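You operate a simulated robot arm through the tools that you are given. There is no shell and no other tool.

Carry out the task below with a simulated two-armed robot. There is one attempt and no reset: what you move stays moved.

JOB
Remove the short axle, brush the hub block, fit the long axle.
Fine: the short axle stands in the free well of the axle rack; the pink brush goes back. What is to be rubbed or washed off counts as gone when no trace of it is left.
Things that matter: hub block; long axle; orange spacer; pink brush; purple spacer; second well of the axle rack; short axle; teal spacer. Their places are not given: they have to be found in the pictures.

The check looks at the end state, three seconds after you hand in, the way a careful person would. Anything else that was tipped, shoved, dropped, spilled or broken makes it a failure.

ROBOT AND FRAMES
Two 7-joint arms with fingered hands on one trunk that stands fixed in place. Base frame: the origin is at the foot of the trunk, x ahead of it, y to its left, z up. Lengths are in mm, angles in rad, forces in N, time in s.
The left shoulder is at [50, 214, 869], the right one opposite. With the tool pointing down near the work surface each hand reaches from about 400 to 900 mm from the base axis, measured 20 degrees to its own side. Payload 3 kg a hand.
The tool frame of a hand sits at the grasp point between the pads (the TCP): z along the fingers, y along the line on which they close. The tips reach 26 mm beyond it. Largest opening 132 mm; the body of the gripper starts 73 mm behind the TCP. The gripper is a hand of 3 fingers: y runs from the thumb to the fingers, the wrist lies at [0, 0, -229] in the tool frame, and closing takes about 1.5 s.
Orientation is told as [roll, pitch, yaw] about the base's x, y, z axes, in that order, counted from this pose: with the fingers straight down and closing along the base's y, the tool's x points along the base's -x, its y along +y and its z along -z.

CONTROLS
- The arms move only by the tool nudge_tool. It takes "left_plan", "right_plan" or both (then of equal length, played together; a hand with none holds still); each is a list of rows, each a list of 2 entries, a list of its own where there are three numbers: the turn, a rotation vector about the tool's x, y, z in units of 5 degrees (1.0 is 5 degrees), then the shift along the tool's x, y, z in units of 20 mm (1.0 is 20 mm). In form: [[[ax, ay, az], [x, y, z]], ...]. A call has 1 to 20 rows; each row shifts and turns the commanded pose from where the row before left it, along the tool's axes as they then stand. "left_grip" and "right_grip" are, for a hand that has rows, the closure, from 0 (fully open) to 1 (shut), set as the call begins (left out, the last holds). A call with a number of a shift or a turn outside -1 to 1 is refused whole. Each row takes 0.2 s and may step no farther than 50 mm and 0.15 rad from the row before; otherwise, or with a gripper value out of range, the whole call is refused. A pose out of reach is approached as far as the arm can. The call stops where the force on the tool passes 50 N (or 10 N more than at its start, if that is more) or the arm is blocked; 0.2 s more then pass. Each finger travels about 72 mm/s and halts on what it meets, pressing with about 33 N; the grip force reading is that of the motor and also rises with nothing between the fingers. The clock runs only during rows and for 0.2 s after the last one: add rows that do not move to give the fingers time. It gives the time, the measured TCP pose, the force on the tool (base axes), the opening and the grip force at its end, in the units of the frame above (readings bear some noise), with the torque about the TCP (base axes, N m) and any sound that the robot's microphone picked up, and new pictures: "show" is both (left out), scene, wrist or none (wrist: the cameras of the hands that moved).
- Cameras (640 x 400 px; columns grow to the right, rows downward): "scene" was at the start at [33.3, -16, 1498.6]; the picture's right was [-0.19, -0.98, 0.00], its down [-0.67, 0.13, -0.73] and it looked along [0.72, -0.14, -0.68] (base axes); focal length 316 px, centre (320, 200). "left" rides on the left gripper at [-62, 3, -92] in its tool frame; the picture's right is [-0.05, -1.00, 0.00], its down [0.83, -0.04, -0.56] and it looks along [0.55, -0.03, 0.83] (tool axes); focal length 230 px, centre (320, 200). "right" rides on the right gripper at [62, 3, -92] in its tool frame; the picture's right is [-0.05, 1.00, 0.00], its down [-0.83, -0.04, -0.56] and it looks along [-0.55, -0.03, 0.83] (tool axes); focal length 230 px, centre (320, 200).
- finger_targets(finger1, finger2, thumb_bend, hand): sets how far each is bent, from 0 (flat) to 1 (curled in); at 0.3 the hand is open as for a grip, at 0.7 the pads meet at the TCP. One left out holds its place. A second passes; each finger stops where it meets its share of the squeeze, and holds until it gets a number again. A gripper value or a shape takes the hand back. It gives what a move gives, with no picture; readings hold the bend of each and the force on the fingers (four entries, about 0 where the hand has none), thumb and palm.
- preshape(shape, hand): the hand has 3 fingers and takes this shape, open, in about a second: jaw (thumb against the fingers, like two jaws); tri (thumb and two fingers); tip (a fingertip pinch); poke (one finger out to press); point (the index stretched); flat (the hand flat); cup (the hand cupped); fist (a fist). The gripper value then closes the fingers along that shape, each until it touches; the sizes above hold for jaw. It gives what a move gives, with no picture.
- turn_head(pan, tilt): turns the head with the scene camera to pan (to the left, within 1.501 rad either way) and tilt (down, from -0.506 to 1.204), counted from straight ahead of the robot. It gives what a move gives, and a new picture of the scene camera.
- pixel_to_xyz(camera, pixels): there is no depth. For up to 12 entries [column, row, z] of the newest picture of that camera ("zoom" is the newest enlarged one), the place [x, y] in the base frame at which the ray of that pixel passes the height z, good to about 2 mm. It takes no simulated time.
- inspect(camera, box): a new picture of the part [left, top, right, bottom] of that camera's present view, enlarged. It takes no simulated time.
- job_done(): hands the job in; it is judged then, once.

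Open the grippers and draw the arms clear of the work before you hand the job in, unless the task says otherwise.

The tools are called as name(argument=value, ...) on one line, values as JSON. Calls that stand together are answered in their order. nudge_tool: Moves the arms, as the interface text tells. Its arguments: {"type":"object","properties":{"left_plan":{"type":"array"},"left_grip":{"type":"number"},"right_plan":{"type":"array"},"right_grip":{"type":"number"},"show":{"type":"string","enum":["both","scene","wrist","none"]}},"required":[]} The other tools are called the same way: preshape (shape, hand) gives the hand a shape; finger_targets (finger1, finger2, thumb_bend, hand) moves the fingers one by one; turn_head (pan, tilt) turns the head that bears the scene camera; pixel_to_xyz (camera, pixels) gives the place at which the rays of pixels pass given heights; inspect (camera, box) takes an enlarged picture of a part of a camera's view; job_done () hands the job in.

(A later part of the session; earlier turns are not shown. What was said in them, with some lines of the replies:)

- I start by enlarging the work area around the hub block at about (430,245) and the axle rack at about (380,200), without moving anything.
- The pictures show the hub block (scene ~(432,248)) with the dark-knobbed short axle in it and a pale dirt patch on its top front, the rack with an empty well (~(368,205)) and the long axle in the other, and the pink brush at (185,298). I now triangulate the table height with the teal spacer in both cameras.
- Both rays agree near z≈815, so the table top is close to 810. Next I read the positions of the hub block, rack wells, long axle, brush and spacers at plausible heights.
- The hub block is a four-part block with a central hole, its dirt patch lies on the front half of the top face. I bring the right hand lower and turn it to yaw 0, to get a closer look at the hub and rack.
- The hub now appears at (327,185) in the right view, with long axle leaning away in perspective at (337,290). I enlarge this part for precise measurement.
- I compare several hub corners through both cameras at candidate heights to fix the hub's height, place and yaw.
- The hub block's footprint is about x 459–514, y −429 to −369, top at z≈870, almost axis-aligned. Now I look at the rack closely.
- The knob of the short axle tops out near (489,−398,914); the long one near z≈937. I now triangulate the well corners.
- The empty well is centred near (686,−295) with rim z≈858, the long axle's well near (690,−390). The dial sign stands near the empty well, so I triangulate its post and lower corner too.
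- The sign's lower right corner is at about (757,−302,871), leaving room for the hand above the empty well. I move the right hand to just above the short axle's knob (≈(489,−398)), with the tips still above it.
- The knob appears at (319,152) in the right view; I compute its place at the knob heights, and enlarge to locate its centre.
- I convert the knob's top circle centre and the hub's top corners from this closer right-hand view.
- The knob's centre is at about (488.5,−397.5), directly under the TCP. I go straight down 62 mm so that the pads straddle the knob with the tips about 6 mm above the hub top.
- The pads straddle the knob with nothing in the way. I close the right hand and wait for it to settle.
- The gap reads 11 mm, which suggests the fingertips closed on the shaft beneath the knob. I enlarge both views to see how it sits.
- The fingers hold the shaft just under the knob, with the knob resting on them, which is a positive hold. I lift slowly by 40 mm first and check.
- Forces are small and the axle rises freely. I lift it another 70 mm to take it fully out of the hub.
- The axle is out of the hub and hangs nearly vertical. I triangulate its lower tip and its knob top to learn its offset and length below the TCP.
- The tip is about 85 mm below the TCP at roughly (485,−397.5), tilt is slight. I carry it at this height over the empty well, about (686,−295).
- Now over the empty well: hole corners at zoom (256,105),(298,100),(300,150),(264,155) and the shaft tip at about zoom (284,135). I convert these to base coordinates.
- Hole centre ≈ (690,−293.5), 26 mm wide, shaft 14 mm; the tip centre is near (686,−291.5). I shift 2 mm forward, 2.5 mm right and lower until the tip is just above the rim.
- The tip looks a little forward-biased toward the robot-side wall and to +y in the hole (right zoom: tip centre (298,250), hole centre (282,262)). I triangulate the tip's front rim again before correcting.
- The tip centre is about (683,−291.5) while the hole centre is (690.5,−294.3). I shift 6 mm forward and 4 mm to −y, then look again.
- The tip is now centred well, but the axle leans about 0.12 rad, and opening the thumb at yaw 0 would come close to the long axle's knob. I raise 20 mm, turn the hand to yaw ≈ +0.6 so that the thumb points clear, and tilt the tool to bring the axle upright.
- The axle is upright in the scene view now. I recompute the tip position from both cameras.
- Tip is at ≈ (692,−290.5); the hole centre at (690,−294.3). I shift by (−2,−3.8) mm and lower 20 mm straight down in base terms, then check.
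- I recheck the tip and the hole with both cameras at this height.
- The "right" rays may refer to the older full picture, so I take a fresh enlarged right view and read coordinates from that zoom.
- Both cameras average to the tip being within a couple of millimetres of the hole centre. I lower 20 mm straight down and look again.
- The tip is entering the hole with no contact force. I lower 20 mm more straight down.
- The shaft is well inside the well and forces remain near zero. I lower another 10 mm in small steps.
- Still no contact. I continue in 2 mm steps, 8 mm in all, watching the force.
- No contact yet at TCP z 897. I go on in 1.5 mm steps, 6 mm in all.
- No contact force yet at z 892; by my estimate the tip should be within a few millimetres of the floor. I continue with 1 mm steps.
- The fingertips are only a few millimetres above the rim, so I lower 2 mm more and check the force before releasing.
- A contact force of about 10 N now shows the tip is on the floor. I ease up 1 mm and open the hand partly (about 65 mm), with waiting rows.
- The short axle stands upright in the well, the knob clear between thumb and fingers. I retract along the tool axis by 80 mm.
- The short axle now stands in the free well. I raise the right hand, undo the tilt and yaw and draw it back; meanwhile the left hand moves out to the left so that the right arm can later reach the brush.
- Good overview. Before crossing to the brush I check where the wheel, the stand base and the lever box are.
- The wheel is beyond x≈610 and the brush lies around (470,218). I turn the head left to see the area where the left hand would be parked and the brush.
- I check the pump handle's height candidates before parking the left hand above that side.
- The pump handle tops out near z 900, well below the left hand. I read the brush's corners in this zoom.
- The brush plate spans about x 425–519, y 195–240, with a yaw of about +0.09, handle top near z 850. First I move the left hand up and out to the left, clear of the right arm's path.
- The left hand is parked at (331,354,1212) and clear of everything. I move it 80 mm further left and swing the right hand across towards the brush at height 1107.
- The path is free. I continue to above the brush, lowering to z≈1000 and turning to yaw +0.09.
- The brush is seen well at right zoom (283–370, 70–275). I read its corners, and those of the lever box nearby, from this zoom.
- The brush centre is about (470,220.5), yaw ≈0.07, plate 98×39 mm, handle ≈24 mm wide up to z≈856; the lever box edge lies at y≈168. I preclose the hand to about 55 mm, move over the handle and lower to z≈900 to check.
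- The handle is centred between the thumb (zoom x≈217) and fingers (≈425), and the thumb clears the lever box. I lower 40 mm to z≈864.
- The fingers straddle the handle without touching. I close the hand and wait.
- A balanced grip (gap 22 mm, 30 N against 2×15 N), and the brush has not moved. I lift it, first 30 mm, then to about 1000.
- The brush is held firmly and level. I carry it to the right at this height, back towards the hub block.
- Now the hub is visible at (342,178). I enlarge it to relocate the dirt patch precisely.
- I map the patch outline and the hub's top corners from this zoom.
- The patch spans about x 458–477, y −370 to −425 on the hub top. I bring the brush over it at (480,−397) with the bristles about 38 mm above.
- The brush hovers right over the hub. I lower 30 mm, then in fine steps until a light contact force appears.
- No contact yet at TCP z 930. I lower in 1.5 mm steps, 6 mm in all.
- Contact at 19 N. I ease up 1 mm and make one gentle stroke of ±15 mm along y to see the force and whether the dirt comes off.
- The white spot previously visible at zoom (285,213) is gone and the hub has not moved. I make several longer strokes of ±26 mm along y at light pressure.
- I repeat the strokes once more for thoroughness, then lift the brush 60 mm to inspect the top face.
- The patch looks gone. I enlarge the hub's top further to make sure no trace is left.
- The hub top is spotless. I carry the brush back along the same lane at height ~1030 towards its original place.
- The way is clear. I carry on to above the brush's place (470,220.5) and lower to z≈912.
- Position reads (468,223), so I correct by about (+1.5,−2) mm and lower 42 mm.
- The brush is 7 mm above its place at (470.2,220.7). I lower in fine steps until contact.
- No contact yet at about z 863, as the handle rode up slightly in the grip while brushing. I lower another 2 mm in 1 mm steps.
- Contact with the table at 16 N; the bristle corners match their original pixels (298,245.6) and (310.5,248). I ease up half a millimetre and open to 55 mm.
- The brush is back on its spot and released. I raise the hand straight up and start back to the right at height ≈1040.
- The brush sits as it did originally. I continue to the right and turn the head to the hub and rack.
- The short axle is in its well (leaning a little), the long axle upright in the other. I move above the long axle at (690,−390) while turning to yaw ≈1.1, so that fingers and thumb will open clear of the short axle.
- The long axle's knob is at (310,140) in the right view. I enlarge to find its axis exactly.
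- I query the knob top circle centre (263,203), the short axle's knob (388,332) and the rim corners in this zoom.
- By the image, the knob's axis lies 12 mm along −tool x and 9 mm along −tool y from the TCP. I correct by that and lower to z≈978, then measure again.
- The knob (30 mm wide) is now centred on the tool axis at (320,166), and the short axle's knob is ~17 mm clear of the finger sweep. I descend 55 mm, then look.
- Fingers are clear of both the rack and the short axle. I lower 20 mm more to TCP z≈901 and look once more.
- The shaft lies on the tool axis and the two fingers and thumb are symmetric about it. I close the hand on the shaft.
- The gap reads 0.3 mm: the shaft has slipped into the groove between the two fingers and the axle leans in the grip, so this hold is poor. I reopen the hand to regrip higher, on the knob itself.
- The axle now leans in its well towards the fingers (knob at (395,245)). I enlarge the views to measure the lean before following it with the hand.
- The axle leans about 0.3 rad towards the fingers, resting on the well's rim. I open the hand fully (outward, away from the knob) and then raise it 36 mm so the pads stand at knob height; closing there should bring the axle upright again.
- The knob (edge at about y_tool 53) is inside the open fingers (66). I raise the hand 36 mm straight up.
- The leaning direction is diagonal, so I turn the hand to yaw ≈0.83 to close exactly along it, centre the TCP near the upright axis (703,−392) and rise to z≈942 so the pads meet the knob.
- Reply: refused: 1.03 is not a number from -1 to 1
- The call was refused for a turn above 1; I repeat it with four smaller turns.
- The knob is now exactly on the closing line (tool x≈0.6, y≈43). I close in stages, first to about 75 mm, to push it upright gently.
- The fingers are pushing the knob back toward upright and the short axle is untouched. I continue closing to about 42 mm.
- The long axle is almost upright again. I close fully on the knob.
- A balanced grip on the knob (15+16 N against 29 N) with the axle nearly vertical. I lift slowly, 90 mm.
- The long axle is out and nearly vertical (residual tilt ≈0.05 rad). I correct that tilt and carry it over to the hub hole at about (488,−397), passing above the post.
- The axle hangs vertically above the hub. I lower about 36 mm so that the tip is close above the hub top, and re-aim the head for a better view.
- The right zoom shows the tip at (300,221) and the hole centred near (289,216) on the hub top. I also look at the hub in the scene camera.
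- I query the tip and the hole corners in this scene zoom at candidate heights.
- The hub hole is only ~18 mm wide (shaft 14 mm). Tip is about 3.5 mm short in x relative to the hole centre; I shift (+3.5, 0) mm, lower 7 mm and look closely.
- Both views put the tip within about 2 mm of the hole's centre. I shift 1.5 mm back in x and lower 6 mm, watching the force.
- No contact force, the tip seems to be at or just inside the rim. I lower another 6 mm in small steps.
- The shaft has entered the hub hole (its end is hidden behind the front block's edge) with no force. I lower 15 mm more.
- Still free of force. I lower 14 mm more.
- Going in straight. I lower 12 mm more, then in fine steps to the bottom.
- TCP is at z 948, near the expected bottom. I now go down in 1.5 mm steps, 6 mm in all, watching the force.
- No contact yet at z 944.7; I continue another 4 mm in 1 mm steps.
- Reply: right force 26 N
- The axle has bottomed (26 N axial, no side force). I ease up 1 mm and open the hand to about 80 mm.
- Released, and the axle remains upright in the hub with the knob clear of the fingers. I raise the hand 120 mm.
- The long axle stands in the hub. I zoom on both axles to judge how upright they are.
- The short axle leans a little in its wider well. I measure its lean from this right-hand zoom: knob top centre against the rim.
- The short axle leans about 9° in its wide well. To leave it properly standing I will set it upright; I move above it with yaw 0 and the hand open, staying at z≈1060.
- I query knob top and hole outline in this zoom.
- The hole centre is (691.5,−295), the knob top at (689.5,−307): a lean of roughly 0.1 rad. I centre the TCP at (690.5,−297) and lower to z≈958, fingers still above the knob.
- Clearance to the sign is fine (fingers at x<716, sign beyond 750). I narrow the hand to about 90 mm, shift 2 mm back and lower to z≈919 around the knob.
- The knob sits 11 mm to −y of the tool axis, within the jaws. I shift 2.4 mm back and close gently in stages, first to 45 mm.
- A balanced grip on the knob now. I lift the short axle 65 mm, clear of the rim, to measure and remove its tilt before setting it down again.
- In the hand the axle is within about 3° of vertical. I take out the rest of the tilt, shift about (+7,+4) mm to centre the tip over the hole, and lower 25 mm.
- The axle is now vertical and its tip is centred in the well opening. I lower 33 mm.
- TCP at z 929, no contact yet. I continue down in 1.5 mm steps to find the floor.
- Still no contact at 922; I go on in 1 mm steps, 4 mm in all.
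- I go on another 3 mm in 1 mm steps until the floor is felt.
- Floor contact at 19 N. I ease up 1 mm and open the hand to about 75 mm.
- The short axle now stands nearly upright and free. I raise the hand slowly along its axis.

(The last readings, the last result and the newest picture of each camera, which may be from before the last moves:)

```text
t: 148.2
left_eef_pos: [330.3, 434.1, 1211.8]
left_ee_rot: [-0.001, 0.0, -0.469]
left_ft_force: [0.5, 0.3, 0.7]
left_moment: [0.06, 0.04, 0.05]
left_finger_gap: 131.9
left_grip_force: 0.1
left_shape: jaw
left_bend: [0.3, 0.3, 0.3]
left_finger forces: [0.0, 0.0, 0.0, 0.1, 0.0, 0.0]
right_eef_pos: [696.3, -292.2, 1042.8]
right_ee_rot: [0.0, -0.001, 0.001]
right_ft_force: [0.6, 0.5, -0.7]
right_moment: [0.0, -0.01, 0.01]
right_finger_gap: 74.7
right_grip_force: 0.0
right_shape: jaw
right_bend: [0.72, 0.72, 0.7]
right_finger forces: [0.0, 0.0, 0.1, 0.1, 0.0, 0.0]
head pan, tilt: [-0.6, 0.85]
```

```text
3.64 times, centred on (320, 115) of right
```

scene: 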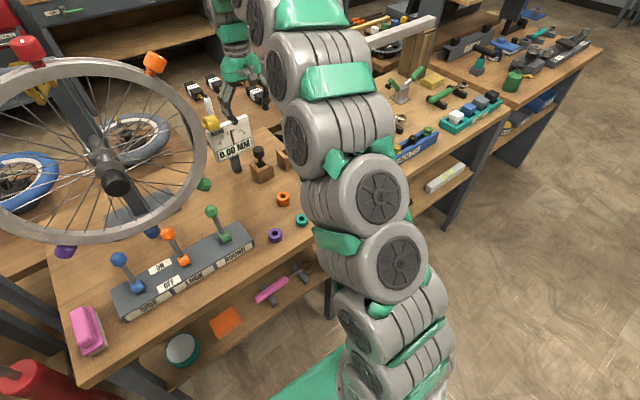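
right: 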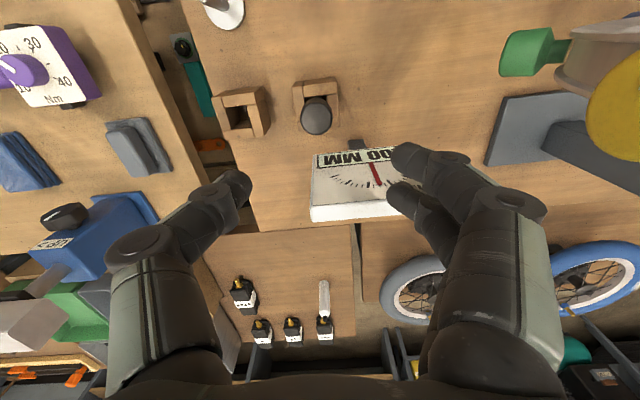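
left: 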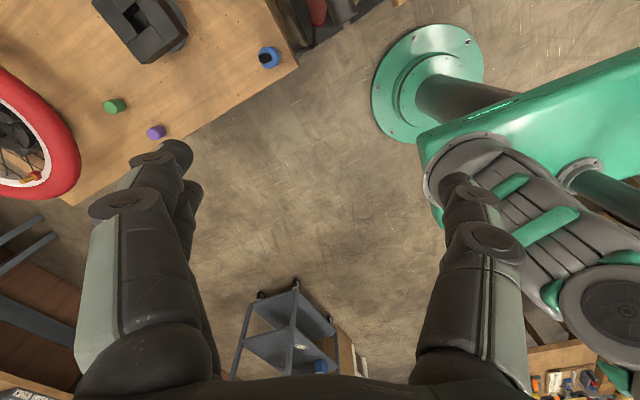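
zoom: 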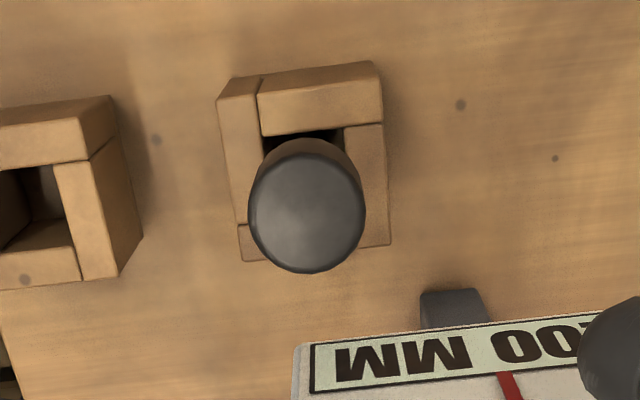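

The short axle now stands upright, centred in its well. I withdraw the right hand up and back from the work, opening it.

nudge_tool(right_plan=[[[0, 0, 0], [0, 0, -1]], [[0, 0, 0], [0, 0, -1]], [[0, 0, 0], [0.95, -0.3, -0.4]], [[0, 0, 0], [0.95, -0.3, -0.4]], [[0, 0, 0], [0.95, -0.3, -0.4]], [[0, 0, 0], [0.95, -0.3, -0.4]], [[0, 0, 0], [0.95, -0.3, -0.4]], [[0, 0, 0], [0.95, -0.3, -0.4]], [[0, 0, 0], [0.95, -0.3, -0.4]], [[0, 0, 0], [0.95, -0.3, -0.4]], [[0, 0, 0], [0.95, -0.3, -0.4]], [[0, 0, 0], [0.95, -0.3, -0.4]], [[0, 0, 0], [0.95, -0.3, -0.4]], [[0, 0, 0], [0.95, -0.3, -0.4]], [[0, 0, 0], [0.95, -0.3, 0]], [[0, 0, 0], [0.95, -0.3, 0]], [[0, 0, 0], [0.95, -0.3, 0]], [[0, 0, 0], [0.95, -0.3, 0]], [[0, 0, 0], [0.95, -0.3, 0]], [[0, 0, 0], [0, 0, 0]]], right_grip=0.0, show="both")

turn_head(pan=-0.19, tilt=0.747)

inspect(camera="scene", box=[330, 140, 470, 290])

inspect(camera="scene", box=[150, 180, 350, 330])

```text
t: 152.4
left_eef_pos: [329.0, 434.1, 1211.4]
left_ee_rot: [0.001, 0.0, -0.471]
left_ft_force: [0.0, 0.4, 0.9]
left_moment: [0.0, 0.02, 0.01]
left_finger_gap: 131.9
left_grip_force: 0.1
left_shape: jaw
left_bend: [0.3, 0.3, 0.3]
left_finger forces: [0.0, 0.0, 0.0, 0.0, 0.1, 0.0]
right_eef_pos: [374.1, -394.4, 1181.1]
right_ee_rot: [0.001, 0.0, 0.0]
right_ft_force: [-0.1, -0.6, 0.2]
right_moment: [0.02, -0.02, 0.03]
right_finger_gap: 131.9
right_grip_force: 0.1
right_shape: jaw
right_bend: [0.3, 0.3, 0.3]
right_finger forces: [0.1, 0.0, 0.0, 0.0, 0.1, 0.0]
head pan, tilt: [-0.6, 0.85]
```

scene: 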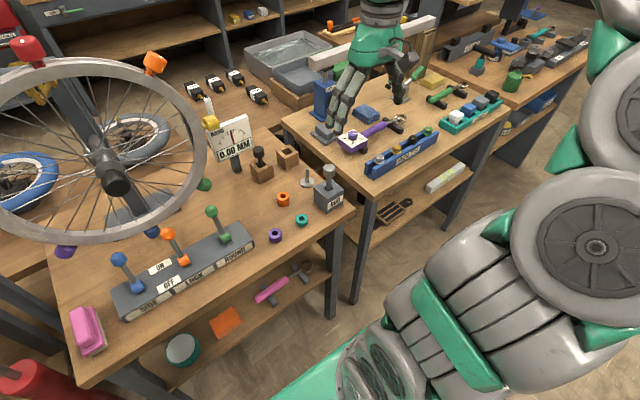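
right: 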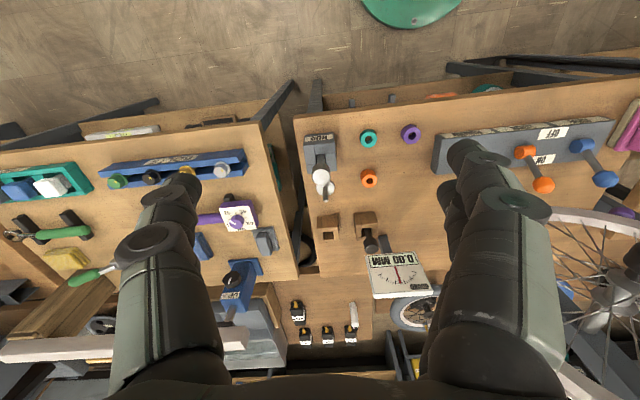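

```text
t: 153.2
left_eef_pos: [329.9, 433.7, 1211.9]
left_ee_rot: [0.0, -0.001, -0.469]
left_ft_force: [-0.3, -0.6, -0.2]
left_moment: [0.02, 0.03, 0.0]
left_finger_gap: 132.0
left_grip_force: 0.0
left_shape: jaw
left_bend: [0.3, 0.3, 0.3]
left_finger forces: [0.0, 0.0, 0.0, 0.0, 0.0, 0.0]
right_eef_pos: [374.1, -394.3, 1180.8]
right_ee_rot: [0.0, -0.001, 0.0]
right_ft_force: [0.0, -0.2, 0.9]
right_moment: [0.03, -0.02, 0.04]
right_finger_gap: 131.9
right_grip_force: 0.0
right_shape: jaw
right_bend: [0.3, 0.3, 0.3]
right_finger forces: [0.0, 0.0, 0.1, 0.1, 0.1, 0.1]
head pan, tilt: [-0.19, 0.747]
```

scene: 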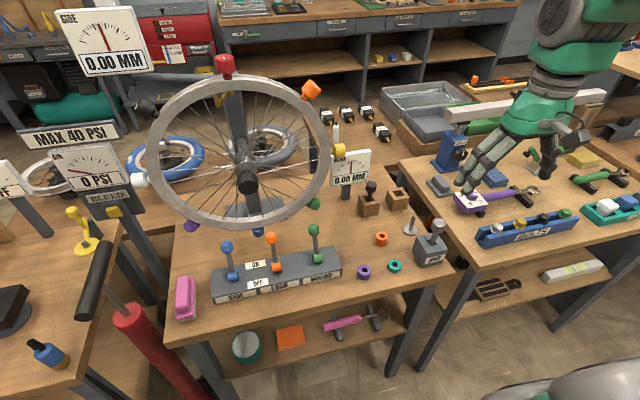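

```text
2.67 times, centred on (400, 215) of scene
```

zoom: 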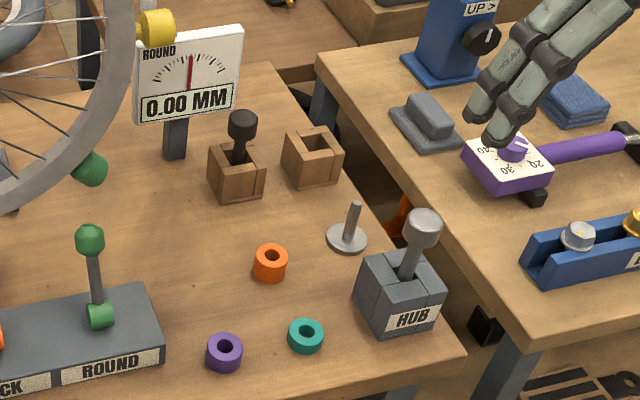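

```text
2.67 times, centred on (250, 255) of scene
```

zoom: 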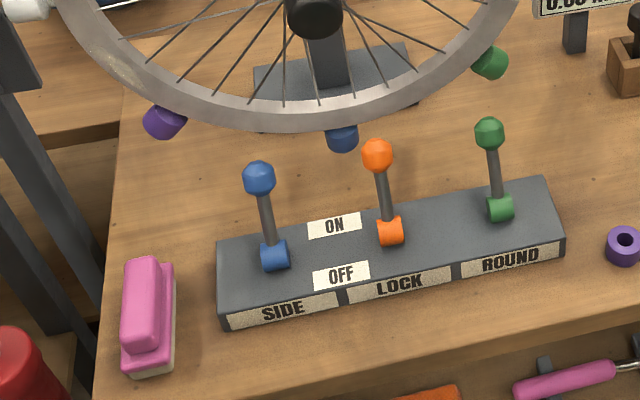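

Spacers, brush, levers and rack are all as at the start. I take one closer look at the two axles and the hub before handing in.

inspect(camera="scene", box=[400, 205, 465, 275])

inspect(camera="scene", box=[345, 165, 415, 220])

inspect(camera="right", box=[280, 115, 400, 215])

```text
5.71 times, centred on (432, 240) of scene
```

zoom: 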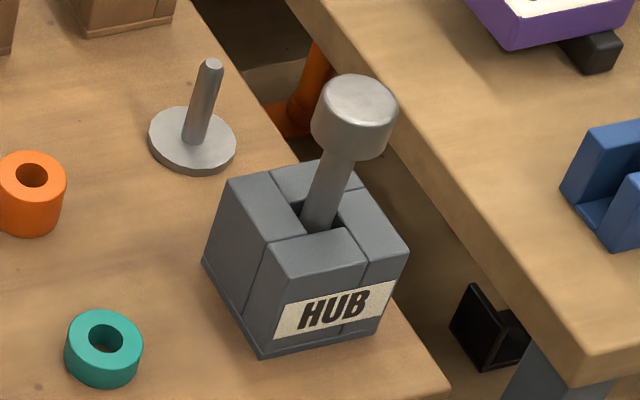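

```text
7.27 times, centred on (380, 192) of scene
```

zoom: 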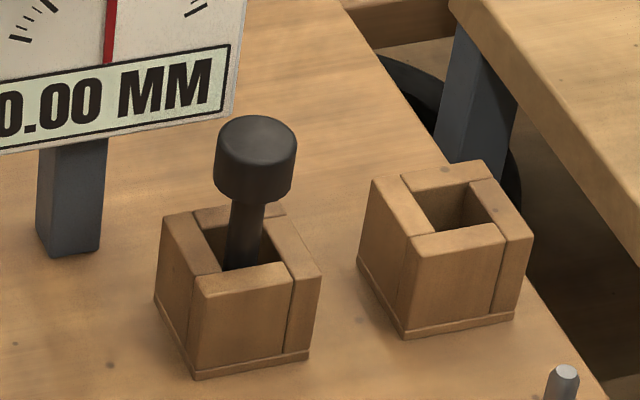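

```text
4.00 times, centred on (340, 165) of right
```

zoom: 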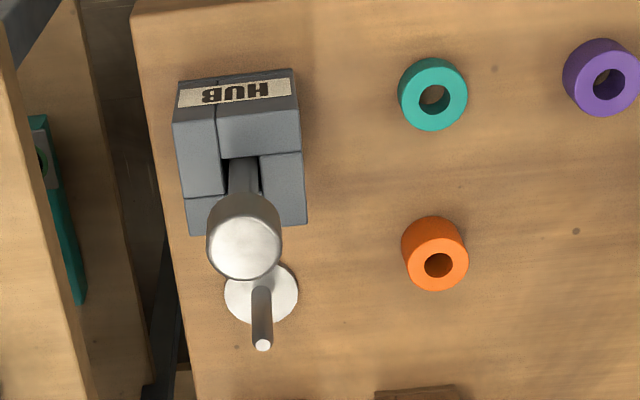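

Hub clean and unmoved with the long axle upright in it, short axle upright in the formerly free well, brush back in place, both hands open and clear. I hand the job in.

job_done()

```text
The job is handed in.
```

I did all three steps and handed the job in; the result of the check isn't known yet.

- **Short axle:** it is out of the hub block and stands upright in what was the free well of the rack. The first time I set it there it leaned about 6–9°, so I picked it up and set it again.
- **Hub block:** the dirt patch is gone. Close-up pictures from both cameras show no trace of it, and the block hasn't moved.
- **Long axle:** it sits in the hub, on the bottom of the hole and upright. My first grip on it slipped and tipped it over inside its rack well. I gripped it again by the knob, and nothing else was touched.
- **Pink brush:** it is back within about a millimetre of where it started.

In the final pictures the three spacers, the levers, the post and the rack are where they were at the start. Both hands are open and clear of the work.
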